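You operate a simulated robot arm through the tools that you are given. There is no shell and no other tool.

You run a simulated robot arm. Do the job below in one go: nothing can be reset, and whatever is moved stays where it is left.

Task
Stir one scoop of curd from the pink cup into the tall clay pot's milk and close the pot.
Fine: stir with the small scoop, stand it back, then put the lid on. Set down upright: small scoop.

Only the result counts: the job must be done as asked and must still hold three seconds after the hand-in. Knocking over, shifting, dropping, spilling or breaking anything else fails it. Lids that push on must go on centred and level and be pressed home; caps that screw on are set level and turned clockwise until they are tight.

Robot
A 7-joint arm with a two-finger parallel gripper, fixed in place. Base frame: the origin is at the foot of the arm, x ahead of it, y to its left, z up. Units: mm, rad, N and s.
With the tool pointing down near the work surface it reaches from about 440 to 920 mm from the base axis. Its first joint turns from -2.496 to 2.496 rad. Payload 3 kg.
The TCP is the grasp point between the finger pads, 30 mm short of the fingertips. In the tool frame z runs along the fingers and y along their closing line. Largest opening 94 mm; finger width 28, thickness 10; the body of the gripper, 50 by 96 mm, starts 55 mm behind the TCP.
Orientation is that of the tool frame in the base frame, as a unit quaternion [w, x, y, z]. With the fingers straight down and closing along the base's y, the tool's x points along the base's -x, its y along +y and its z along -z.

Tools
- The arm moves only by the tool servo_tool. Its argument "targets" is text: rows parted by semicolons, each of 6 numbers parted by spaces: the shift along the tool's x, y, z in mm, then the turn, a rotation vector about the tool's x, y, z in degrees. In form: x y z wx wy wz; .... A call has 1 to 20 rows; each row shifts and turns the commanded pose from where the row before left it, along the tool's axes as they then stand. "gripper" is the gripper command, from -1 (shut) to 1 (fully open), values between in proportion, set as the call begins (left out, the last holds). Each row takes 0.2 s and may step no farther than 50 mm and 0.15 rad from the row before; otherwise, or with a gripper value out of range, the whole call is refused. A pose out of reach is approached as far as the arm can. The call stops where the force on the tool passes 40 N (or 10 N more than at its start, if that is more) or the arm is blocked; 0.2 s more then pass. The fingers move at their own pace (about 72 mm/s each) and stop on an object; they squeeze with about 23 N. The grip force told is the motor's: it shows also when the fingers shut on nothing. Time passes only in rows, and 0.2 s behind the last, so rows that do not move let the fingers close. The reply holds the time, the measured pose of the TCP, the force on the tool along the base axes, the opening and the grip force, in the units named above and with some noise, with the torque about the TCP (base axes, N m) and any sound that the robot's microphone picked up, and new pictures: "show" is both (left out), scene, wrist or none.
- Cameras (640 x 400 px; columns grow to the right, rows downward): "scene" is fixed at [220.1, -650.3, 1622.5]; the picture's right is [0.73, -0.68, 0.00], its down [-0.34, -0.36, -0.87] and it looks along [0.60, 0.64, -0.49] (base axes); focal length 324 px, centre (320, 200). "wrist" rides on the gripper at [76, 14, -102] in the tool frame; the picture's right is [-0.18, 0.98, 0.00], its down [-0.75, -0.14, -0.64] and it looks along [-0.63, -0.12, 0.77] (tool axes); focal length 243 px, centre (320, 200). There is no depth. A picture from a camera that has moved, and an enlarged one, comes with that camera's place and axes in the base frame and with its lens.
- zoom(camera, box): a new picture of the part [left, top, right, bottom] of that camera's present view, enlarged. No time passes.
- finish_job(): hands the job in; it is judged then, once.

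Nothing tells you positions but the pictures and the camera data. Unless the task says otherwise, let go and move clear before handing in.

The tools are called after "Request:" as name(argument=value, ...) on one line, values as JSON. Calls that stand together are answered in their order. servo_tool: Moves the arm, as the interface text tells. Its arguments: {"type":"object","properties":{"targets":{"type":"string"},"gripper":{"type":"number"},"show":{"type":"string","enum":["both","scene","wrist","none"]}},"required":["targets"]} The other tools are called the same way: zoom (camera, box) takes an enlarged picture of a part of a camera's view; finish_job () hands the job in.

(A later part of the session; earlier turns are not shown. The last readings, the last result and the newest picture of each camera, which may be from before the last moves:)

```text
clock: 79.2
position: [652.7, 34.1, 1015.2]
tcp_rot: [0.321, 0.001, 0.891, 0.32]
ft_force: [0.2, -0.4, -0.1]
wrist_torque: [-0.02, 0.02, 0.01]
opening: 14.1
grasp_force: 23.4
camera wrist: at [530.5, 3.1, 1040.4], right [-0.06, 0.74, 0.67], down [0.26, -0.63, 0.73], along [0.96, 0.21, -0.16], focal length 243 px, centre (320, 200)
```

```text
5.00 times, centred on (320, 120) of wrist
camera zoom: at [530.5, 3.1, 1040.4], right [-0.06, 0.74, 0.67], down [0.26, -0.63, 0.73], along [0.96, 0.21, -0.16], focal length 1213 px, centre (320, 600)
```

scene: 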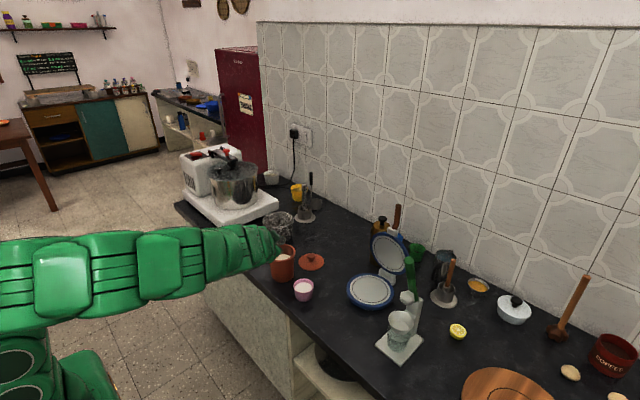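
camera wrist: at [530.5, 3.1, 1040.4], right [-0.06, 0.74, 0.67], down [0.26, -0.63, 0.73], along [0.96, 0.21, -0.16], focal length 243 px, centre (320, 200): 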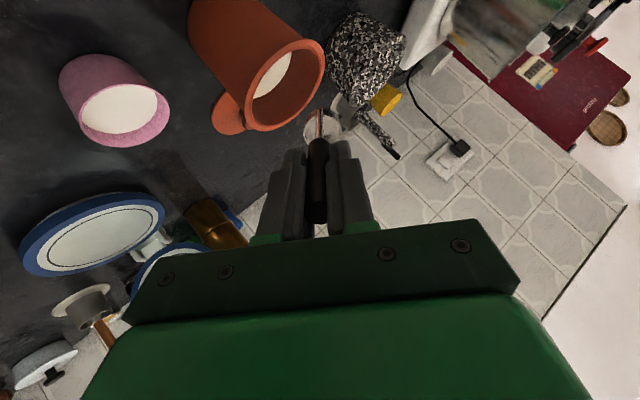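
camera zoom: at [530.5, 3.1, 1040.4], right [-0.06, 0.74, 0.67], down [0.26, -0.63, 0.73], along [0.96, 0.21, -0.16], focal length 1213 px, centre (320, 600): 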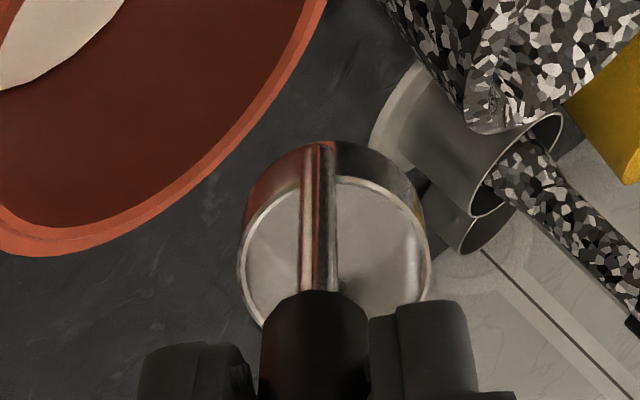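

The bowl is empty again and nothing was spilled. I'll bring the scoop upright by reversing the tilt.

Request:
servo_tool(targets="-8.7 8.7 -0.763 4.243 4.243 0; -8.7 8.7 -0.763 4.243 4.243 0; -8.7 8.7 -0.763 4.243 4.243 0; -8.7 8.7 -0.763 4.243 4.243 0; -8.7 8.7 -0.763 4.243 4.243 0; -8.7 8.7 -0.763 4.243 4.243 0; -8.7 8.7 -0.763 4.243 4.243 0; -8.7 8.7 -0.763 4.243 4.243 0; -8.7 8.7 -0.763 4.243 4.243 0; 0 0 0 0 0 0; 0 0 0 0 0 0")

Request:
zoom(camera="wrist", box=[224, 50, 416, 170])

Request:
zoom(camera="scene", box=[240, 210, 336, 270])

```text
clock: 81.6
position: [716.2, 96.1, 1074.8]
tcp_rot: [-0.001, 0.001, 1.0, 0.0]
ft_force: [1.3, -0.8, -0.9]
wrist_torque: [0.0, 0.02, 0.0]
opening: 14.5
grasp_force: 23.3
camera wrist: at [639.3, 111.8, 1177.4], right [0.19, 0.98, 0.0], down [0.75, -0.14, 0.64], along [0.63, -0.12, -0.77], focal length 243 px, centre (320, 200)
```

scene: 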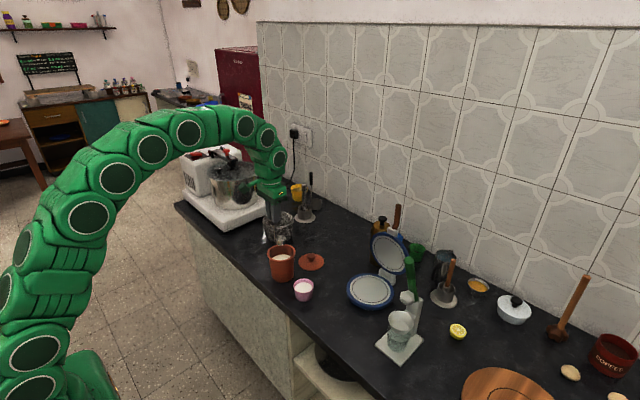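
wrist: 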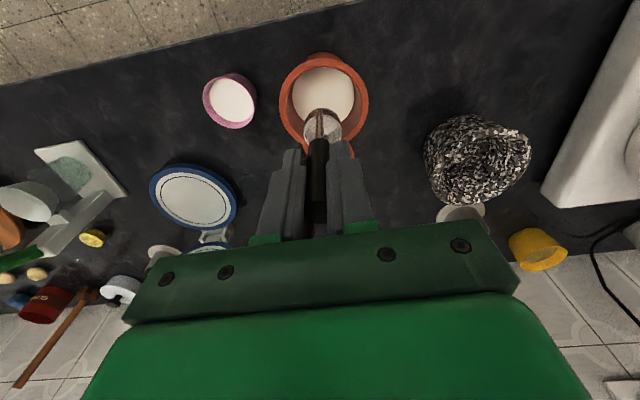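

```text
3.33 times, centred on (320, 110) of wrist
camera zoom: at [639.3, 111.8, 1177.4], right [0.19, 0.98, 0.0], down [0.75, -0.14, 0.64], along [0.63, -0.12, -0.77], focal length 809 px, centre (320, 500)
```

zoom: 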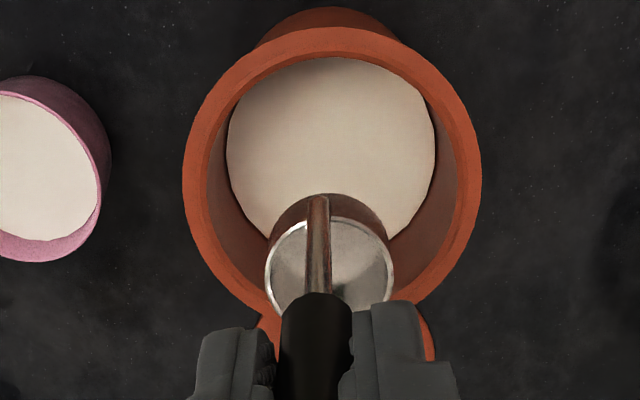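

```text
6.67 times, centred on (288, 240) of scene
camera zoom: at [220.1, -650.3, 1622.5], right [0.73, -0.68, 0.0], down [-0.34, -0.36, -0.87], along [0.6, 0.64, -0.49], focal length 2160 px, centre (533, -67)
```

zoom: 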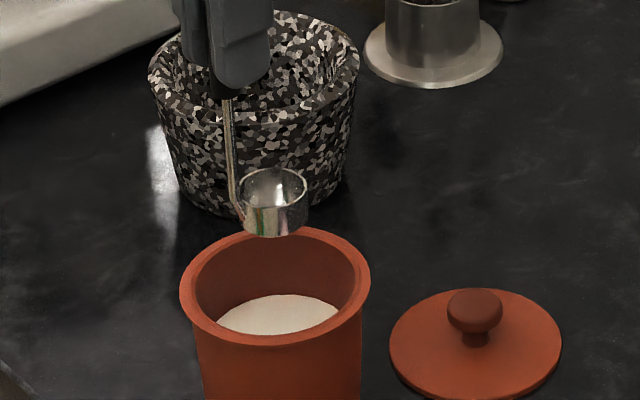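

The scoop is empty and upright. I'll carry it back to where it stood, at about (713, 228).

Request:
servo_tool(targets="0.4 22 0 0 0 0; 0.4 27 0 0 0 0; 0.4 27 0 0 0 0; 0.5 27 0 0 0 0; 0.5 27.7 0 0 0 0; 0 0 20 0 0 0; 0 0 30 0 0 0; 0 0 30 0 0 0; 0 0 30 0 0 0; 0 0 20 0 0 0; 0 0 0 0 0 0; 0 0 0 0 0 0")

Request:
zoom(camera="scene", box=[235, 215, 315, 265])

Request:
zoom(camera="wrist", box=[200, 80, 440, 230])

```text
clock: 84.2
position: [712.8, 227.8, 945.8]
tcp_rot: [0.0, 0.0, 1.0, 0.0]
ft_force: [-0.4, 0.8, -0.6]
wrist_torque: [-0.05, 0.0, 0.0]
opening: 14.2
grasp_force: 22.8
camera wrist: at [637.2, 242.7, 1047.5], right [0.18, 0.98, 0.0], down [0.75, -0.14, 0.64], along [0.63, -0.12, -0.77], focal length 243 px, centre (320, 200)
```

scene: 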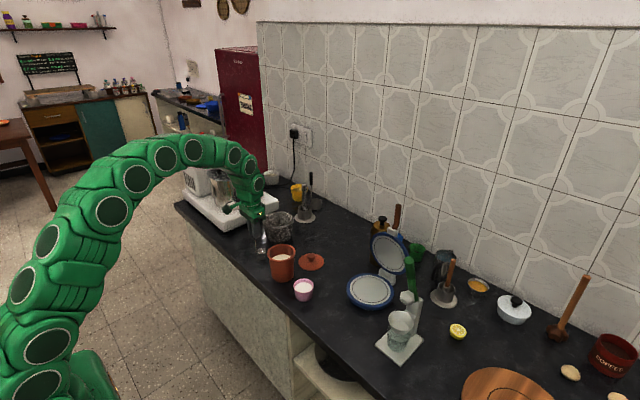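
wrist: 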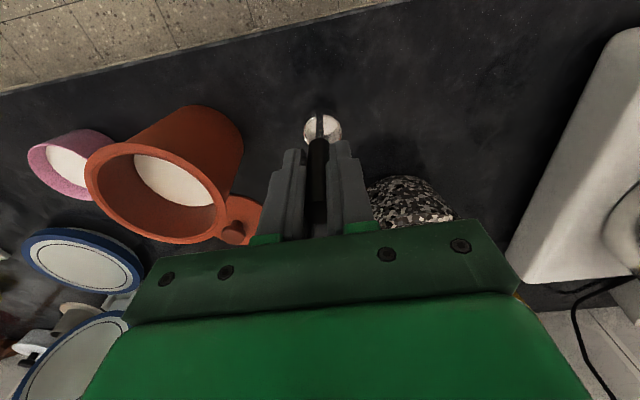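

```text
8.00 times, centred on (275, 240) of scene
camera zoom: at [220.1, -650.3, 1622.5], right [0.73, -0.68, 0.0], down [-0.34, -0.36, -0.87], along [0.6, 0.64, -0.49], focal length 2592 px, centre (680, -120)
```

zoom: 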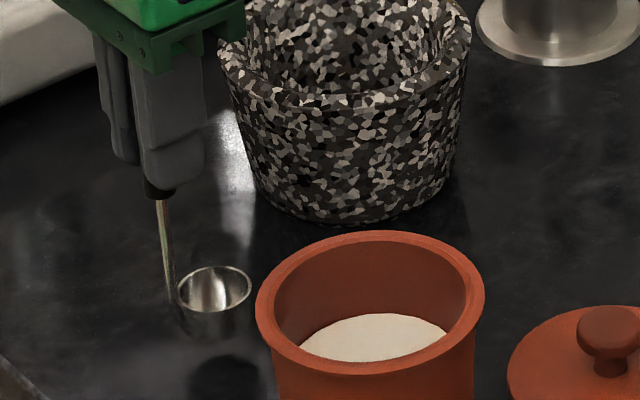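

```text
2.67 times, centred on (320, 155) of wrist
camera zoom: at [637.2, 242.7, 1047.5], right [0.18, 0.98, 0.0], down [0.75, -0.14, 0.64], along [0.63, -0.12, -0.77], focal length 647 px, centre (320, 320)
```

zoom: 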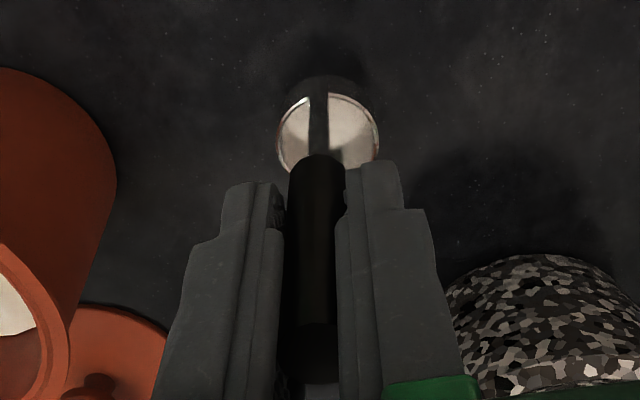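

It's in position above its spot. I'll lower it gently until it touches the counter.

Request:
servo_tool(targets="0 0 6 0 0 0; 0 0 5 0 0 0; 0 0 3 0 0 0; 0 0 0 0 0 0", show="none")

Request:
servo_tool(targets="0 0 1.5 0 0 0; 0 0 0 0 0 0", show="none")

Request:
servo_tool(targets="0 0 1 0 0 0; 0 0 0 0 0 0", show="none")

Request:
zoom(camera="scene", box=[235, 215, 315, 265])

```text
clock: 85.2
position: [713.3, 228.1, 931.3]
tcp_rot: [0.001, 0.001, 1.0, 0.0]
ft_force: [0.3, 0.0, -0.9]
wrist_torque: [0.0, 0.03, 0.03]
opening: 14.2
grasp_force: 23.5
```

```text
clock: 85.8
position: [714.4, 228.1, 928.9]
tcp_rot: [0.0, 0.001, 1.0, 0.0]
ft_force: [0.1, 0.7, -0.6]
wrist_torque: [-0.01, 0.02, -0.02]
opening: 14.2
grasp_force: 22.5
```

```text
clock: 86.4
position: [713.0, 227.5, 929.1]
tcp_rot: [-0.001, 0.001, 1.0, 0.0]
ft_force: [-0.7, -0.3, 3.2]
wrist_torque: [-0.03, -0.04, -0.02]
opening: 14.0
grasp_force: 23.3
```

```text
8.00 times, centred on (275, 240) of scene
camera zoom: at [220.1, -650.3, 1622.5], right [0.73, -0.68, 0.0], down [-0.34, -0.36, -0.87], along [0.6, 0.64, -0.49], focal length 2592 px, centre (680, -120)
```

zoom: 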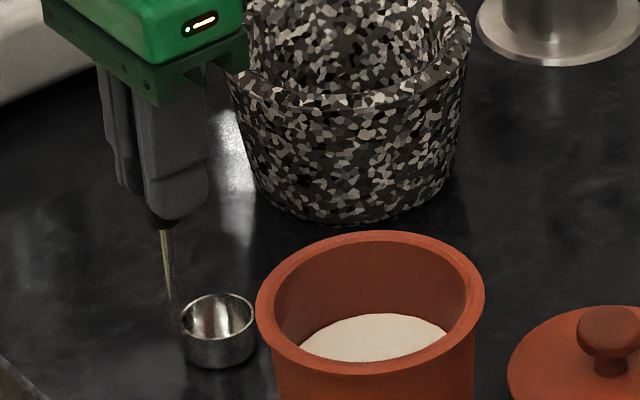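

Request:
servo_tool(targets="0 0 0.7 0 0 0; 0 0 0 0 0 0", show="none")

Request:
servo_tool(targets="0 0 0 0 0 0; 0 0 0 0 0 0", show="none")

```text
clock: 87.0
position: [712.7, 227.9, 929.0]
tcp_rot: [0.0, 0.001, 1.0, 0.0]
ft_force: [-0.1, -0.3, 10.1]
wrist_torque: [-0.06, -0.22, 0.01]
opening: 14.2
grasp_force: 23.3
```

```text
clock: 87.6
position: [713.0, 227.9, 928.4]
tcp_rot: [-0.001, 0.0, 1.0, -0.001]
ft_force: [-0.1, 0.6, 12.8]
wrist_torque: [-0.02, -0.38, -0.01]
opening: 14.0
grasp_force: 23.0
```

The scoop is standing on the counter (about 11 N). I'll ease off, open the fingers and check that it stands.

Request:
servo_tool(targets="0 0 -0.8 0 0 0; 0 0 0 0 0 0", show="none")

Request:
servo_tool(targets="0 0 0 0 0 0; 0 0 0 0 0 0; 0 0 0 0 0 0; 0 0 0 0 0 0; 0 0 0 0 0 0", gripper=1)

Request:
zoom(camera="scene", box=[235, 215, 315, 265])

Request:
zoom(camera="wrist", box=[200, 80, 440, 230])

```text
clock: 88.2
position: [713.7, 228.5, 929.0]
tcp_rot: [-0.001, 0.0, 1.0, 0.0]
ft_force: [1.8, 0.0, 2.1]
wrist_torque: [-0.02, -0.16, -0.01]
opening: 14.2
grasp_force: 23.0
```

```text
clock: 89.4
position: [714.4, 227.4, 930.4]
tcp_rot: [0.0, 0.001, 1.0, 0.0]
ft_force: [0.3, 0.8, -0.4]
wrist_torque: [-0.03, -0.03, -0.03]
opening: 93.7
grasp_force: 0.0
camera wrist: at [637.1, 242.9, 1031.1], right [0.18, 0.98, 0.0], down [0.75, -0.14, 0.64], along [0.63, -0.12, -0.77], focal length 243 px, centre (320, 200)
```

scene: 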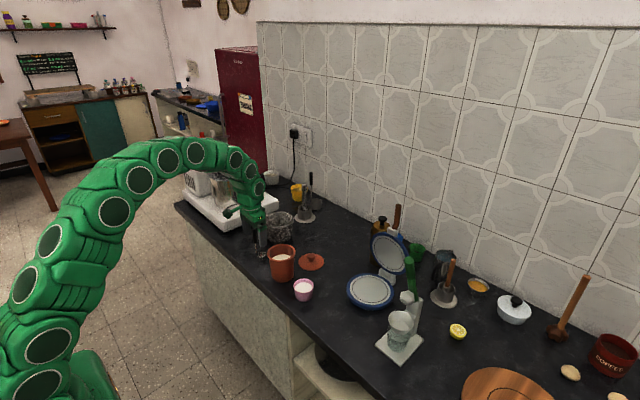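
wrist: 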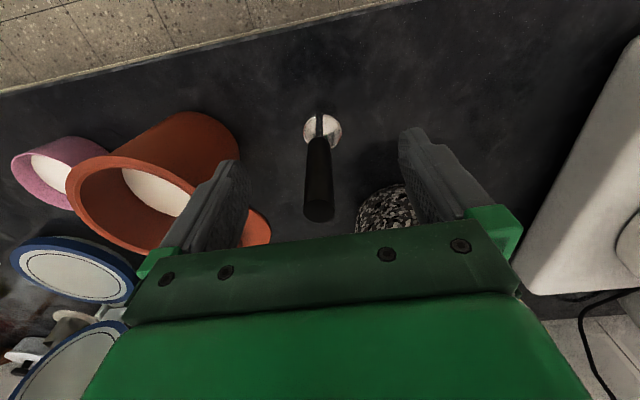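

```text
8.00 times, centred on (275, 240) of scene
camera zoom: at [220.1, -650.3, 1622.5], right [0.73, -0.68, 0.0], down [-0.34, -0.36, -0.87], along [0.6, 0.64, -0.49], focal length 2592 px, centre (680, -120)
```

zoom: 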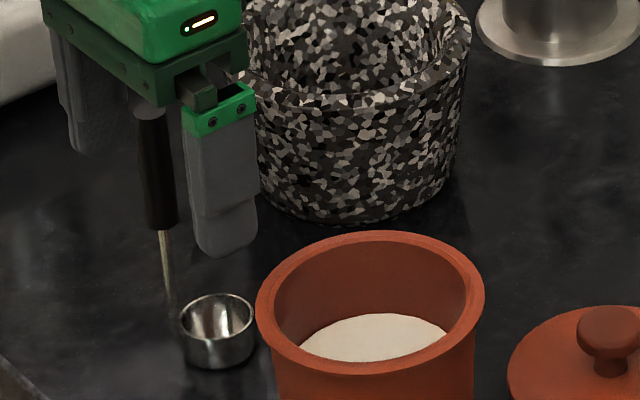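

```text
2.67 times, centred on (320, 155) of wrist
camera zoom: at [637.1, 242.9, 1031.1], right [0.18, 0.98, 0.0], down [0.75, -0.14, 0.64], along [0.63, -0.12, -0.77], focal length 647 px, centre (320, 320)
```

zoom: 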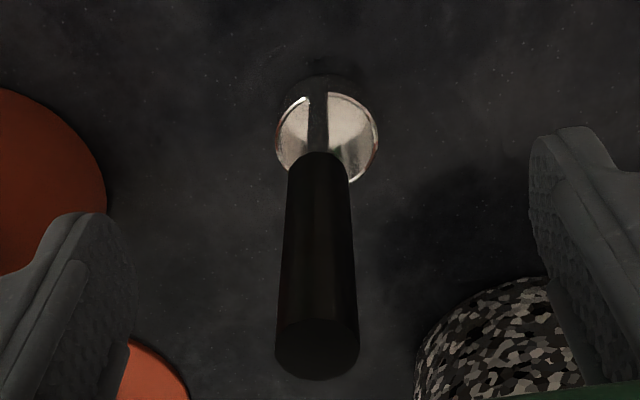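

The scoop stands upright on its own. I'll rise straight up and go to the lid.

Request:
servo_tool(targets="0 0 -20 0 0 0; 0 0 -30 0 0 0; 0 0 -35 0 0 0; -28.6 -29.3 0 0 0 0; -28.6 -29.3 0 0 0 0; -28.6 -29.3 0 0 0 0; -28.6 -29.3 0 0 0 0; -28.0 -29.3 0 0 0 0; 0 0 30 0 0 0; 0 0 30 0 0 0; 0 0 0 0 0 0; 0 0 0 0 0 0", gripper=1)

Request:
zoom(camera="scene", box=[240, 210, 336, 270])

Request:
zoom(camera="wrist", box=[224, 50, 416, 170])

```text
clock: 92.0
position: [855.8, 82.9, 952.4]
tcp_rot: [0.001, 0.0, 1.0, 0.0]
ft_force: [-0.2, -0.7, 0.3]
wrist_torque: [-0.01, 0.01, -0.01]
opening: 94.0
grasp_force: 0.1
camera wrist: at [779.0, 97.0, 1055.6], right [0.18, 0.98, 0.0], down [0.75, -0.14, 0.64], along [0.63, -0.12, -0.77], focal length 243 px, centre (320, 200)
```

scene: 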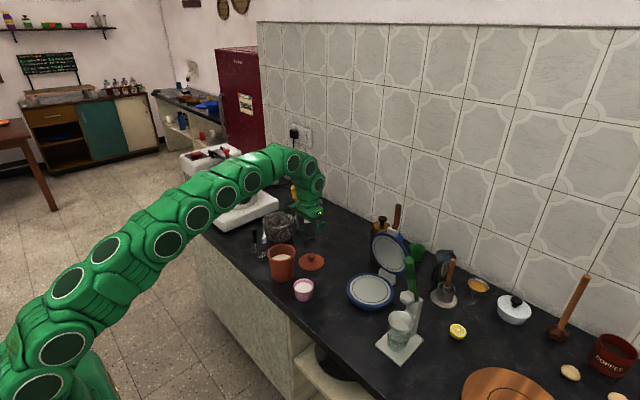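
wrist: 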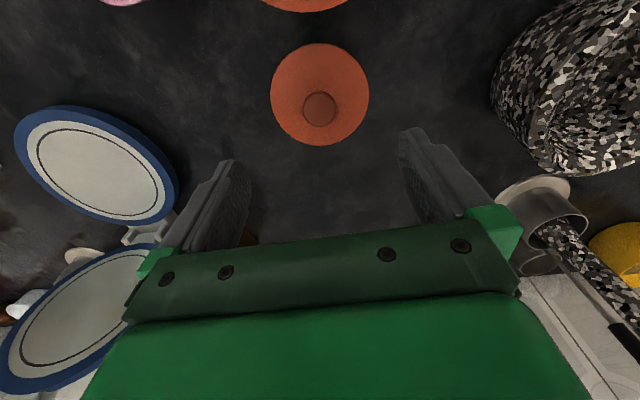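

```text
6.67 times, centred on (288, 240) of scene
camera zoom: at [220.1, -650.3, 1622.5], right [0.73, -0.68, 0.0], down [-0.34, -0.36, -0.87], along [0.6, 0.64, -0.49], focal length 2160 px, centre (533, -67)
```

zoom: 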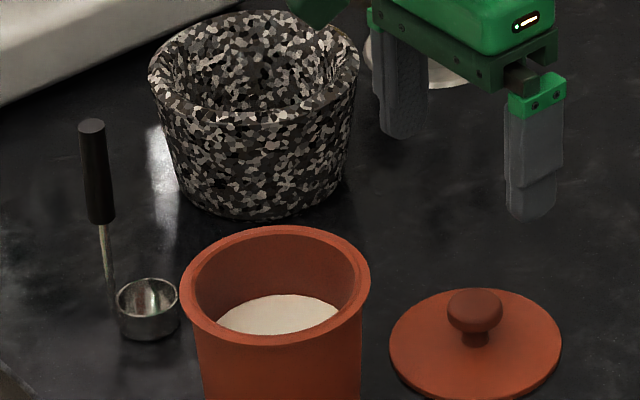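

```text
3.33 times, centred on (320, 110) of wrist
camera zoom: at [779.0, 97.0, 1055.6], right [0.18, 0.98, 0.0], down [0.75, -0.14, 0.64], along [0.63, -0.12, -0.77], focal length 809 px, centre (320, 500)
```

zoom: 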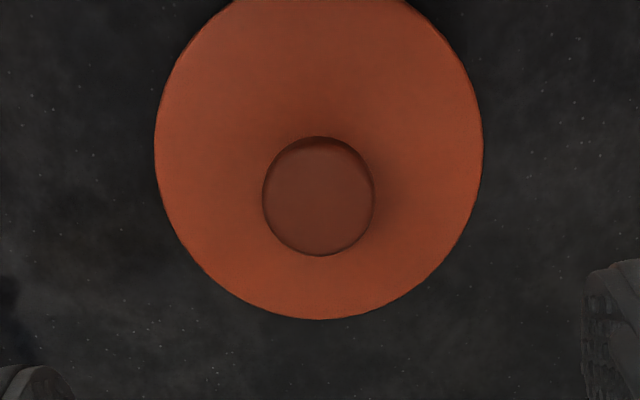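

The scoop stands as before and the lid is untouched. I'll go down around the lid's knob.

Request:
servo_tool(targets="0 0 30 0 0 0; 0 0 30 0 0 0; 0 0 25 0 0 0; 0 0 15 0 0 0; 0 0 0 0 0 0", gripper=1)

Request:
zoom(camera="wrist", box=[200, 80, 440, 230])

Request:
servo_tool(targets="0 0 0 0 0 0", show="none")

Request:
servo_tool(targets="0 0 0 0 0 0", show="none")

Request:
servo_tool(targets="0 0 0 0 0 0", show="none")

```text
clock: 93.2
position: [856.5, 82.2, 854.7]
tcp_rot: [-0.002, 0.0, 1.0, 0.0]
ft_force: [0.4, -0.2, -0.1]
wrist_torque: [0.03, -0.02, 0.01]
opening: 93.8
grasp_force: 0.2
camera wrist: at [779.3, 96.5, 955.1], right [0.18, 0.98, 0.0], down [0.75, -0.14, 0.64], along [0.63, -0.12, -0.77], focal length 243 px, centre (320, 200)
```

scene: 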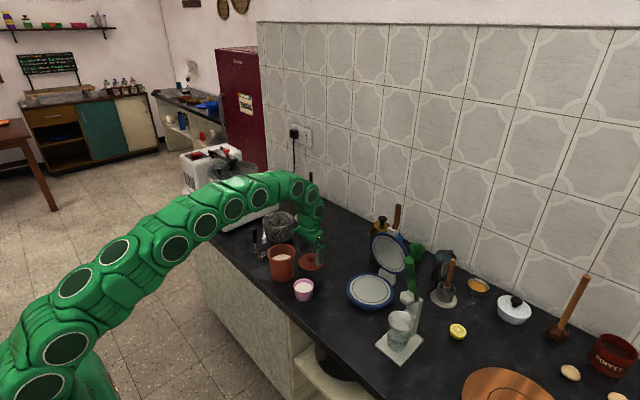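
wrist: 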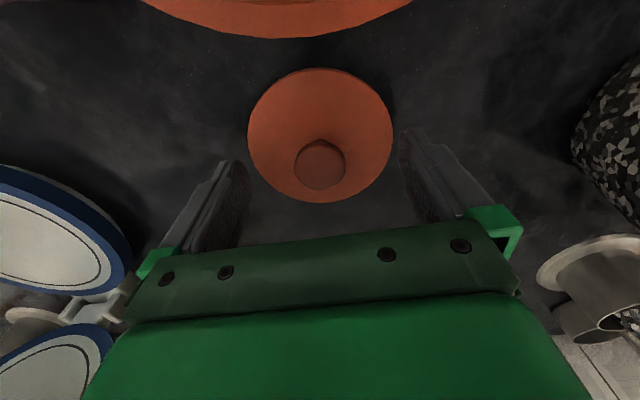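

```text
2.67 times, centred on (320, 155) of wrist
camera zoom: at [779.3, 96.5, 955.1], right [0.18, 0.98, 0.0], down [0.75, -0.14, 0.64], along [0.63, -0.12, -0.77], focal length 647 px, centre (320, 320)
```

zoom: 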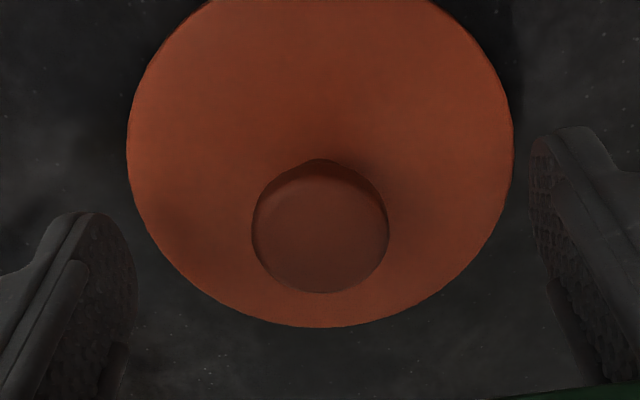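

```text
clock: 93.6
position: [856.1, 83.0, 853.3]
tcp_rot: [0.0, -0.001, 1.0, 0.0]
ft_force: [-0.1, 0.0, -1.0]
wrist_torque: [0.01, 0.05, -0.02]
opening: 93.9
grasp_force: 0.2
```

```text
clock: 94.0
position: [855.2, 81.3, 852.1]
tcp_rot: [0.0, 0.0, 1.0, 0.0]
ft_force: [-0.4, 0.2, 0.1]
wrist_torque: [0.0, 0.0, 0.02]
opening: 93.8
grasp_force: 0.1
```

```text
clock: 94.4
position: [856.5, 81.0, 853.1]
tcp_rot: [0.0, 0.001, 1.0, 0.0]
ft_force: [-0.2, 0.5, 0.7]
wrist_torque: [0.0, 0.0, 0.01]
opening: 94.0
grasp_force: 0.0
```

The knob appears in exactly the same place between the pads as in the first grasp. I'll go down the last 11 mm and close.

Request:
servo_tool(targets="0 0 4 0 0 0; 0 0 4 0 0 0; 0 0 2.8 0 0 0; 0 0 0 0 0 0", gripper=1, show="none")

Request:
servo_tool(targets="0 0 0 0 0 0; 0 0 0 0 0 0; 0 0 0 0 0 0; 0 0 0 0 0 0; 0 0 0 0 0 0", gripper=-1)

Request:
zoom(camera="wrist", box=[200, 80, 440, 230])

```text
clock: 95.4
position: [856.3, 81.1, 842.7]
tcp_rot: [0.0, 0.0, 1.0, 0.0]
ft_force: [-0.3, 0.2, 0.6]
wrist_torque: [0.0, 0.0, 0.01]
opening: 94.0
grasp_force: 0.0
```

```text
clock: 96.6
position: [855.2, 81.8, 844.1]
tcp_rot: [0.0, 0.0, 1.0, 0.0]
ft_force: [-0.1, 0.1, -0.9]
wrist_torque: [0.01, -0.03, 0.0]
opening: 30.3
grasp_force: 22.5
camera wrist: at [779.3, 96.7, 944.8], right [0.18, 0.98, 0.0], down [0.75, -0.14, 0.64], along [0.63, -0.12, -0.77], focal length 243 px, centre (320, 200)
```

scene: 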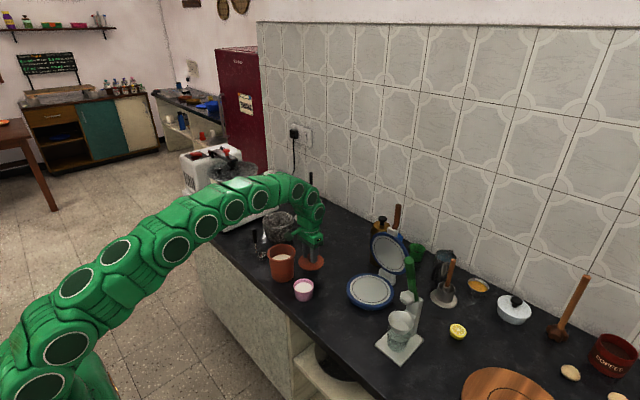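
wrist: 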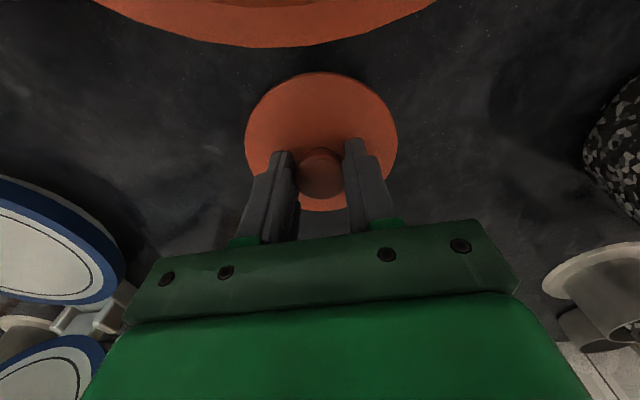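

```text
2.67 times, centred on (320, 155) of wrist
camera zoom: at [779.3, 96.7, 944.8], right [0.18, 0.98, 0.0], down [0.75, -0.14, 0.64], along [0.63, -0.12, -0.77], focal length 647 px, centre (320, 320)
```

zoom: 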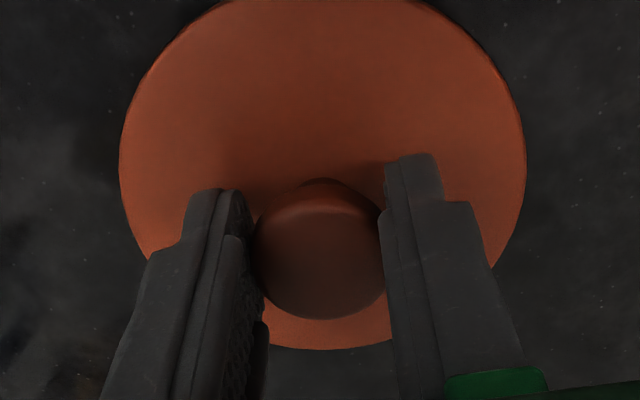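

The grip matches the first one. I'll lift the lid and carry it back over the pot.

Request:
servo_tool(targets="0 0 -5 0 0 0; 0 0 -20 0 0 0; 0 0 -40 0 0 0; 0 0 -40 0 0 0; 0 0 -40 0 0 0; 0 0 -15 0 0 0; 31 4.25 0 0 0 0; 31 4.25 0 0 0 0; 31 4.25 0 0 0 0; 31 4.25 0 0 0 0; 0 0 0 0 0 0; 0 0 0 0 0 0")

Request:
zoom(camera="scene", box=[240, 210, 336, 270])

Request:
zoom(camera="wrist", box=[200, 40, 440, 190])

Request:
servo_tool(targets="0 0 0 0 0 0", show="none")

Request:
servo_tool(targets="0 0 0 0 0 0", show="none")

Request:
servo_tool(targets="0 0 0 0 0 0", show="none")

```text
clock: 99.2
position: [730.7, 99.4, 1004.0]
tcp_rot: [0.0, 0.001, 1.0, 0.0]
ft_force: [-0.4, -0.3, -1.0]
wrist_torque: [0.04, 0.01, 0.03]
opening: 30.4
grasp_force: 22.9
camera wrist: at [654.5, 113.8, 1104.9], right [0.19, 0.98, 0.0], down [0.75, -0.14, 0.64], along [0.63, -0.12, -0.77], focal length 243 px, centre (320, 200)
```

scene: 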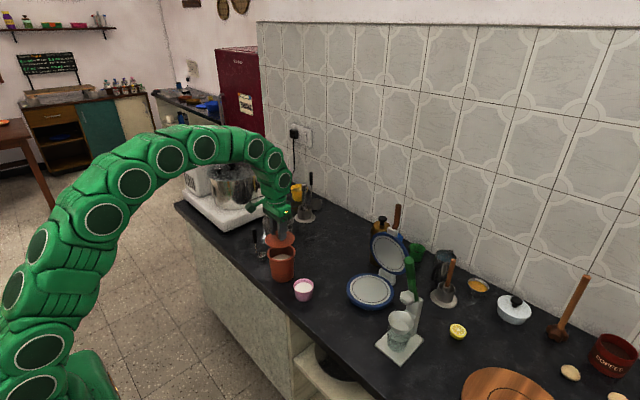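
wrist: 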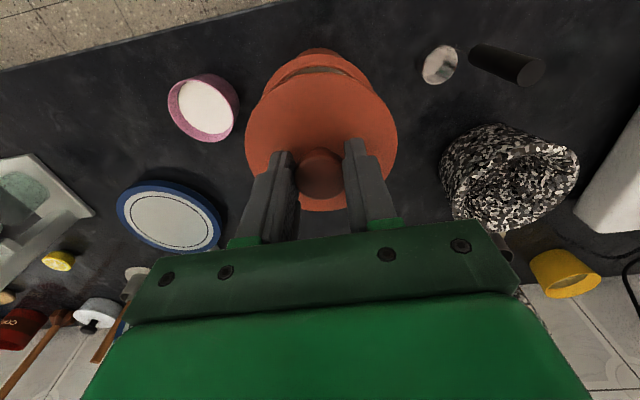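

```text
6.67 times, centred on (288, 240) of scene
camera zoom: at [220.1, -650.3, 1622.5], right [0.73, -0.68, 0.0], down [-0.34, -0.36, -0.87], along [0.6, 0.64, -0.49], focal length 2160 px, centre (533, -67)
```

zoom: 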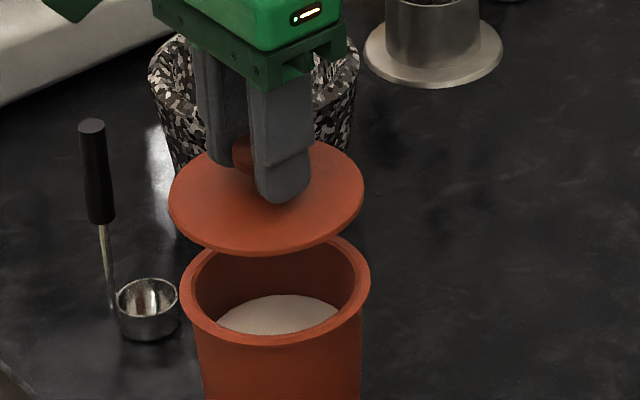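

```text
2.67 times, centred on (320, 115) of wrist
camera zoom: at [654.5, 113.8, 1104.9], right [0.19, 0.98, 0.0], down [0.75, -0.14, 0.64], along [0.63, -0.12, -0.77], focal length 647 px, centre (320, 427)
```

zoom: 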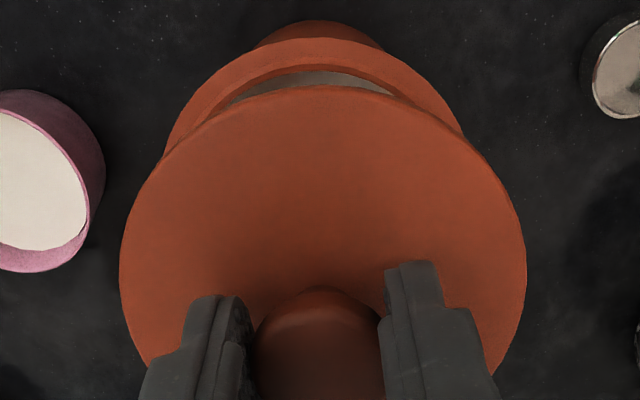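

```text
clock: 99.6
position: [731.9, 98.3, 1002.8]
tcp_rot: [0.0, 0.001, 1.0, 0.0]
ft_force: [0.2, 0.3, -0.3]
wrist_torque: [0.0, 0.04, 0.02]
opening: 30.7
grasp_force: 23.1
```

```text
clock: 100.0
position: [730.3, 99.6, 1002.5]
tcp_rot: [0.0, 0.001, 1.0, 0.0]
ft_force: [-1.0, -0.6, -1.3]
wrist_torque: [0.0, -0.04, -0.02]
opening: 30.5
grasp_force: 22.8
```

```text
clock: 100.4
position: [731.4, 99.1, 1003.0]
tcp_rot: [0.0, 0.001, 1.0, 0.0]
ft_force: [0.5, 0.5, -0.8]
wrist_torque: [0.01, -0.01, 0.0]
opening: 30.7
grasp_force: 22.7
```

The lid is over the pot. I'll shift 0.6 mm in y and go down to 30 mm above the seated height to compare with the picture taken at removal.

Request:
servo_tool(targets="0 -0.6 10 0 0 0; 0 0 10 0 0 0; 0 0 5 0 0 0; 0 0 0 0 0 0; 0 0 0 0 0 0")

Request:
zoom(camera="scene", box=[240, 215, 336, 275])

Request:
zoom(camera="wrist", box=[200, 40, 440, 190])

Request:
servo_tool(targets="0 0 0 0 0 0", show="none")

Request:
servo_tool(targets="0 0 0 0 0 0", show="none")

```text
clock: 101.6
position: [731.7, 97.7, 977.3]
tcp_rot: [0.0, 0.001, 1.0, -0.001]
ft_force: [-0.1, 0.1, -0.1]
wrist_torque: [-0.01, -0.03, -0.01]
opening: 30.3
grasp_force: 23.1
camera wrist: at [655.2, 112.6, 1080.0], right [0.18, 0.98, 0.0], down [0.75, -0.14, 0.64], along [0.63, -0.12, -0.77], focal length 243 px, centre (320, 200)
```

scene: 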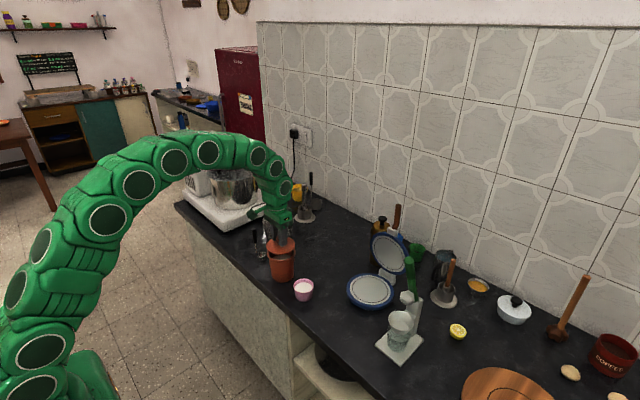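
wrist: 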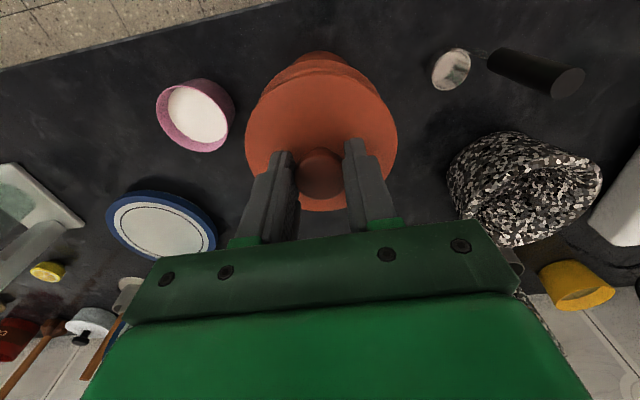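

```text
6.67 times, centred on (288, 245) of scene
camera zoom: at [220.1, -650.3, 1622.5], right [0.73, -0.68, 0.0], down [-0.34, -0.36, -0.87], along [0.6, 0.64, -0.49], focal length 2160 px, centre (533, -100)
```

zoom: 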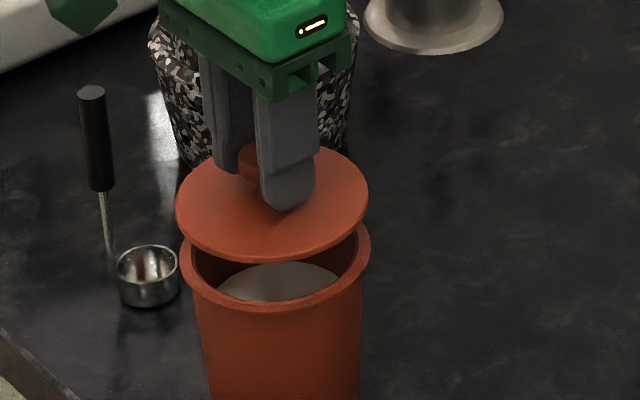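

```text
2.67 times, centred on (320, 115) of wrist
camera zoom: at [655.2, 112.6, 1080.0], right [0.18, 0.98, 0.0], down [0.75, -0.14, 0.64], along [0.63, -0.12, -0.77], focal length 647 px, centre (320, 427)
```

zoom: 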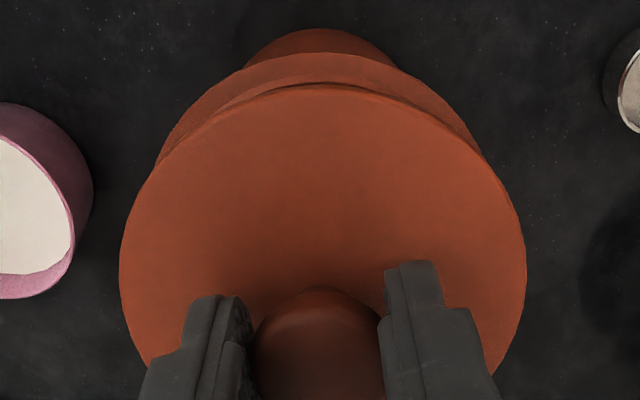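

```text
clock: 102.0
position: [731.3, 98.4, 978.5]
tcp_rot: [0.0, 0.001, 1.0, 0.0]
ft_force: [0.4, 0.9, -0.1]
wrist_torque: [0.01, 0.02, 0.01]
opening: 30.2
grasp_force: 23.0
```

```text
clock: 102.4
position: [730.9, 96.9, 978.8]
tcp_rot: [0.001, 0.001, 1.0, 0.001]
ft_force: [-0.2, 0.5, -0.1]
wrist_torque: [0.01, -0.01, -0.04]
opening: 30.5
grasp_force: 23.5
```

Position readings and pictures agree with the removal pose to within about 1 mm. I'll lower the lid onto the pot carefully.

Request:
servo_tool(targets="0 0 8 0 0 0; 0 0 7 0 0 0; 0 0 5 0 0 0; 0 0 0 0 0 0", show="none")

Request:
zoom(camera="scene", box=[256, 225, 320, 265])

Request:
servo_tool(targets="0 0 2 0 0 0; 0 0 2 0 0 0; 0 0 0 0 0 0", show="none")

Request:
zoom(camera="scene", box=[256, 225, 320, 265])

```text
clock: 103.4
position: [731.7, 97.6, 957.2]
tcp_rot: [-0.001, 0.001, 1.0, 0.0]
ft_force: [0.1, 0.1, 0.4]
wrist_torque: [0.02, 0.0, 0.01]
opening: 30.1
grasp_force: 22.7
```

```text
10.00 times, centred on (288, 245) of scene
camera zoom: at [220.1, -650.3, 1622.5], right [0.73, -0.68, 0.0], down [-0.34, -0.36, -0.87], along [0.6, 0.64, -0.49], focal length 3240 px, centre (640, -250)
```

zoom: 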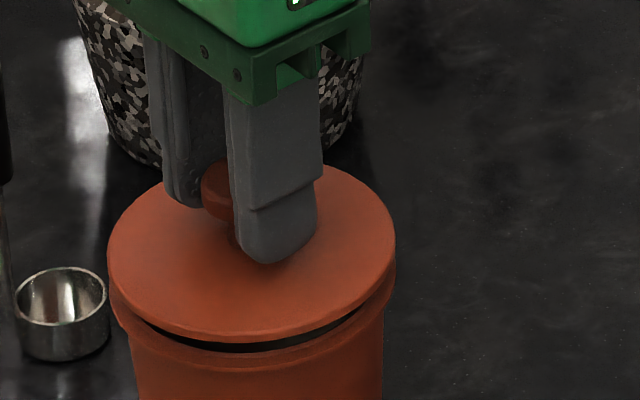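

```text
clock: 104.2
position: [730.7, 97.3, 953.6]
tcp_rot: [0.0, 0.0, 1.0, 0.0]
ft_force: [0.3, -0.5, -0.9]
wrist_torque: [0.02, 0.0, 0.02]
opening: 30.4
grasp_force: 22.2
```

```text
10.00 times, centred on (288, 245) of scene
camera zoom: at [220.1, -650.3, 1622.5], right [0.73, -0.68, 0.0], down [-0.34, -0.36, -0.87], along [0.6, 0.64, -0.49], focal length 3240 px, centre (640, -250)
```

zoom: 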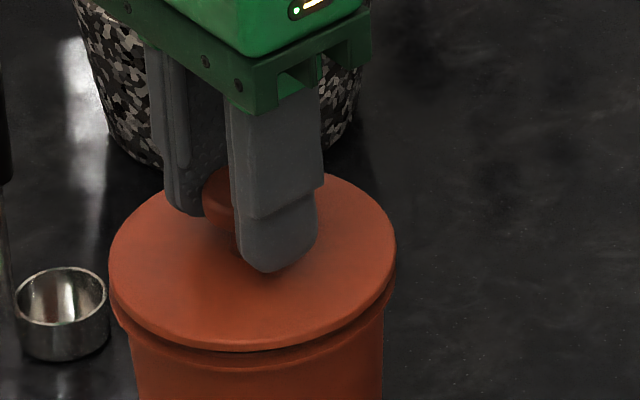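

The lid is level and centred, close to the rim with no contact yet. I'll continue down in small steps.

Request:
servo_tool(targets="0 0 1.5 0 0 0; 0 0 1.5 0 0 0; 0 0 0 0 0 0", show="none")

Request:
servo_tool(targets="0 0 1 0 0 0; 0 0 1 0 0 0; 0 0 0 0 0 0", show="none")

Request:
zoom(camera="scene", box=[256, 225, 320, 265])

```text
clock: 105.0
position: [732.4, 97.3, 950.2]
tcp_rot: [0.0, 0.001, 1.0, 0.0]
ft_force: [0.3, -0.6, -0.6]
wrist_torque: [0.0, 0.03, 0.0]
opening: 30.3
grasp_force: 23.0
```

```text
clock: 105.8
position: [731.7, 97.6, 949.8]
tcp_rot: [0.0, 0.001, 1.0, 0.0]
ft_force: [1.2, -0.1, -0.5]
wrist_torque: [0.01, -0.03, -0.02]
opening: 30.5
grasp_force: 22.8
```

```text
10.00 times, centred on (288, 245) of scene
camera zoom: at [220.1, -650.3, 1622.5], right [0.73, -0.68, 0.0], down [-0.34, -0.36, -0.87], along [0.6, 0.64, -0.49], focal length 3240 px, centre (640, -250)
```

zoom: 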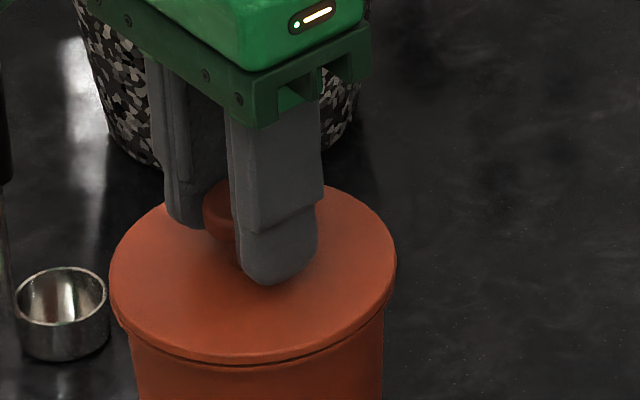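

Request:
servo_tool(targets="0 0 0.8 0 0 0; 0 0 0 0 0 0", show="none")

Request:
servo_tool(targets="0 0 0.8 0 0 0; 0 0 0 0 0 0", show="none")

Request:
servo_tool(targets="0 0 0.8 0 0 0; 0 0 0 0 0 0", show="none")

Request:
zoom(camera="scene", box=[256, 225, 320, 265])

```text
clock: 106.4
position: [732.3, 96.4, 947.6]
tcp_rot: [0.001, 0.001, 1.0, 0.0]
ft_force: [-0.7, 0.2, -0.7]
wrist_torque: [0.0, 0.03, 0.03]
opening: 30.5
grasp_force: 22.8
```

```text
clock: 107.0
position: [732.1, 97.5, 948.2]
tcp_rot: [0.0, 0.001, 1.0, 0.0]
ft_force: [-8.4, -2.0, 17.4]
wrist_torque: [-0.05, 0.4, -0.03]
opening: 30.4
grasp_force: 23.2
heard: snap
```

```text
clock: 107.6
position: [731.3, 96.8, 947.0]
tcp_rot: [0.001, 0.001, 1.0, -0.001]
ft_force: [-4.3, -3.2, 26.0]
wrist_torque: [-0.05, -0.15, -0.1]
opening: 30.3
grasp_force: 23.3
```

```text
10.00 times, centred on (288, 245) of scene
camera zoom: at [220.1, -650.3, 1622.5], right [0.73, -0.68, 0.0], down [-0.34, -0.36, -0.87], along [0.6, 0.64, -0.49], focal length 3240 px, centre (640, -250)
```

zoom: 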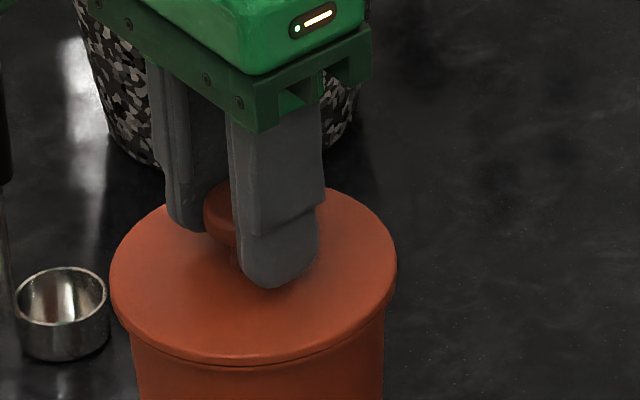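

The lid snapped home with 26 N on it. I'll ease off, let go and rise clear.

Request:
servo_tool(targets="0 0 -1 0 0 0; 0 0 0 0 0 0", show="none")

Request:
servo_tool(targets="0 0 0 0 0 0; 0 0 0 0 0 0; 0 0 0 0 0 0; 0 0 0 0 0 0; 0 0 -10 0 0 0; 0 0 -30 0 0 0; 0 0 -40 0 0 0; 0 0 0 0 0 0; 0 0 0 0 0 0", gripper=1)

Request:
zoom(camera="scene", box=[240, 220, 336, 280])

Request:
zoom(camera="wrist", box=[200, 20, 440, 170])

```text
clock: 108.2
position: [730.5, 96.6, 948.0]
tcp_rot: [-0.001, 0.001, 1.0, 0.0]
ft_force: [2.5, -1.7, 7.2]
wrist_torque: [-0.09, -0.45, -0.1]
opening: 30.2
grasp_force: 23.0
```

```text
clock: 110.2
position: [731.7, 97.5, 1026.5]
tcp_rot: [-0.001, 0.001, 1.0, 0.0]
ft_force: [0.5, 0.0, 0.4]
wrist_torque: [-0.01, -0.04, -0.01]
opening: 93.9
grasp_force: 0.1
camera wrist: at [655.4, 112.3, 1128.9], right [0.19, 0.98, 0.0], down [0.75, -0.14, 0.64], along [0.63, -0.12, -0.77], focal length 243 px, centre (320, 200)
```

scene: 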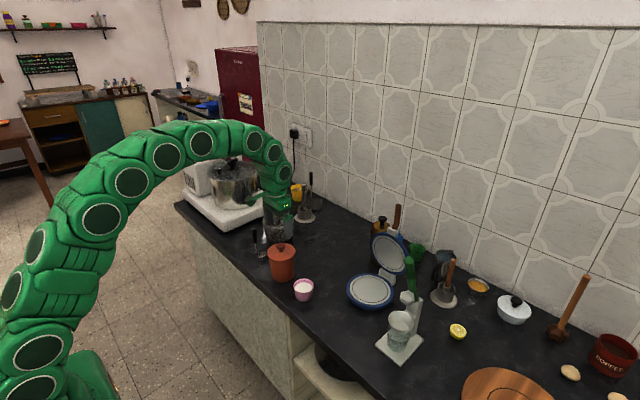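
wrist: 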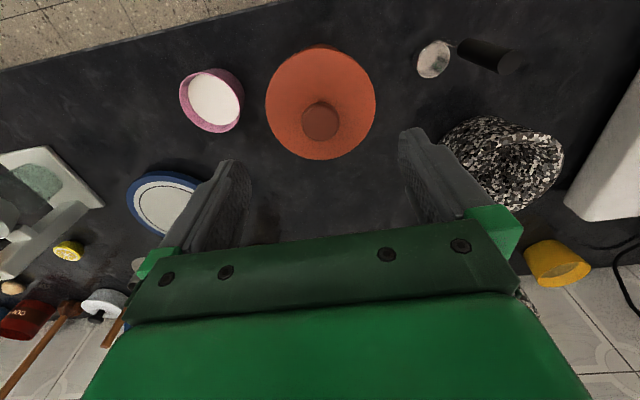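

```text
6.67 times, centred on (288, 250) of scene
camera zoom: at [220.1, -650.3, 1622.5], right [0.73, -0.68, 0.0], down [-0.34, -0.36, -0.87], along [0.6, 0.64, -0.49], focal length 2160 px, centre (533, -133)
```

zoom: 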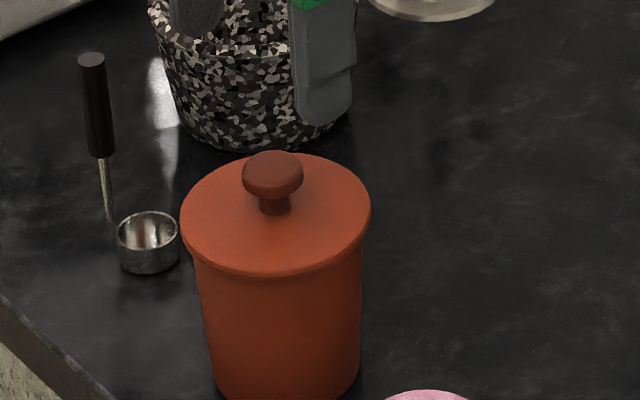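

```text
2.67 times, centred on (320, 95) of wrist
camera zoom: at [655.4, 112.3, 1128.9], right [0.19, 0.98, 0.0], down [0.75, -0.14, 0.64], along [0.63, -0.12, -0.77], focal length 647 px, centre (320, 480)
```

zoom: 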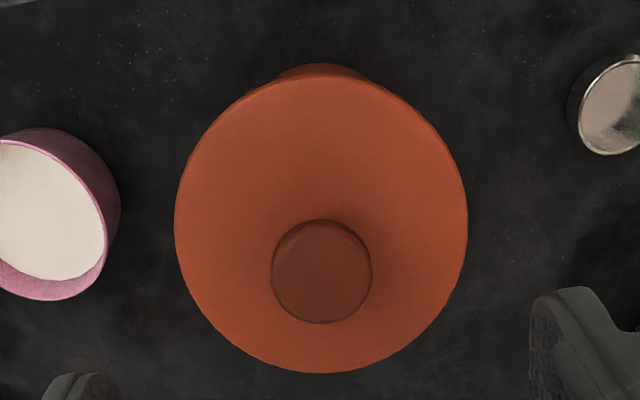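

The pot is closed, with the lid level and centred. I'll compare it with the very first picture and check the scoop and surroundings before handing in.

Request:
zoom(camera="scene", box=[245, 220, 309, 260])

Request:
zoom(camera="scene", box=[220, 160, 380, 320])

Request:
zoom(camera="scene", box=[230, 210, 350, 310])

```text
10.00 times, centred on (277, 240) of scene
camera zoom: at [220.1, -650.3, 1622.5], right [0.73, -0.68, 0.0], down [-0.34, -0.36, -0.87], along [0.6, 0.64, -0.49], focal length 3240 px, centre (750, -200)
```

zoom: 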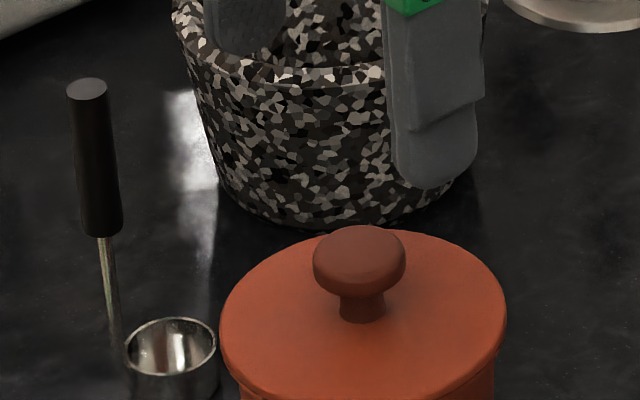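

```text
2.50 times, centred on (300, 240) of scene
camera zoom: at [220.1, -650.3, 1622.5], right [0.73, -0.68, 0.0], down [-0.34, -0.36, -0.87], along [0.6, 0.64, -0.49], focal length 810 px, centre (370, 100)
```

zoom: 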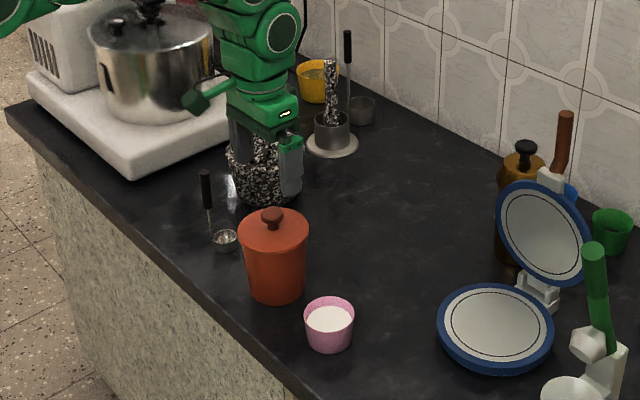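

```text
4.00 times, centred on (290, 260) of scene
camera zoom: at [220.1, -650.3, 1622.5], right [0.73, -0.68, 0.0], down [-0.34, -0.36, -0.87], along [0.6, 0.64, -0.49], focal length 1296 px, centre (440, -40)
```

zoom: 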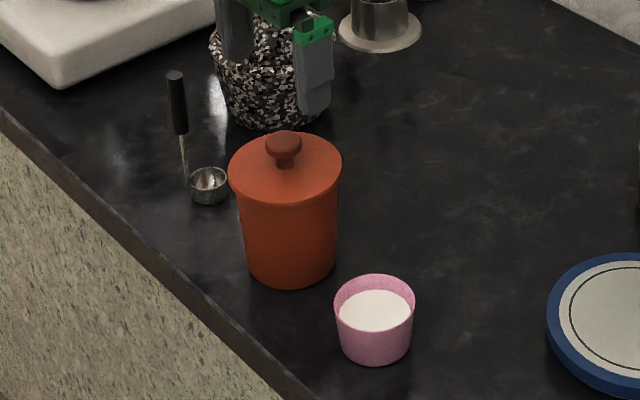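

Pot, lid, scoop and cup all match their first positions, and nothing is spilled. I'll raise the arm well clear and then hand in.

Request:
servo_tool(targets="0 0 -40 0 0 0; 0 0 -40 0 0 0; 20 0 -30 0 0 0; 30 0 -20 0 0 0; 0 0 0 0 0 0; 0 0 0 0 0 0", gripper=1)

```text
clock: 111.6
position: [681.3, 97.0, 1158.1]
tcp_rot: [0.0, 0.001, 1.0, 0.0]
ft_force: [0.7, -0.1, 0.2]
wrist_torque: [-0.01, -0.03, 0.01]
opening: 94.0
grasp_force: 0.0
camera wrist: at [605.5, 112.8, 1260.0], right [0.18, 0.98, 0.0], down [0.75, -0.14, 0.64], along [0.63, -0.12, -0.77], focal length 243 px, centre (320, 200)
```

scene: 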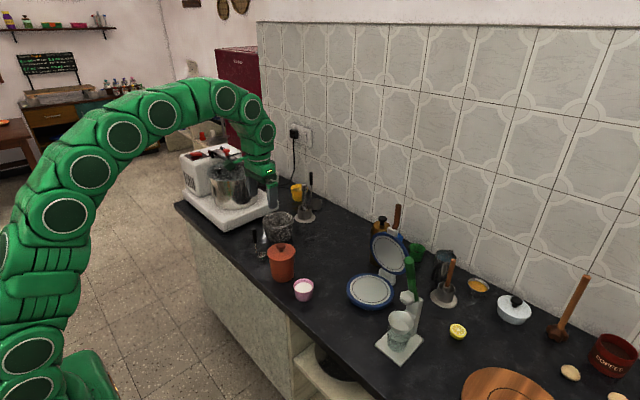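
wrist: 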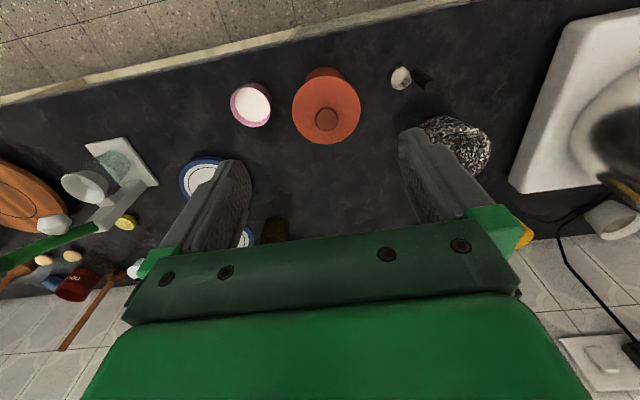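

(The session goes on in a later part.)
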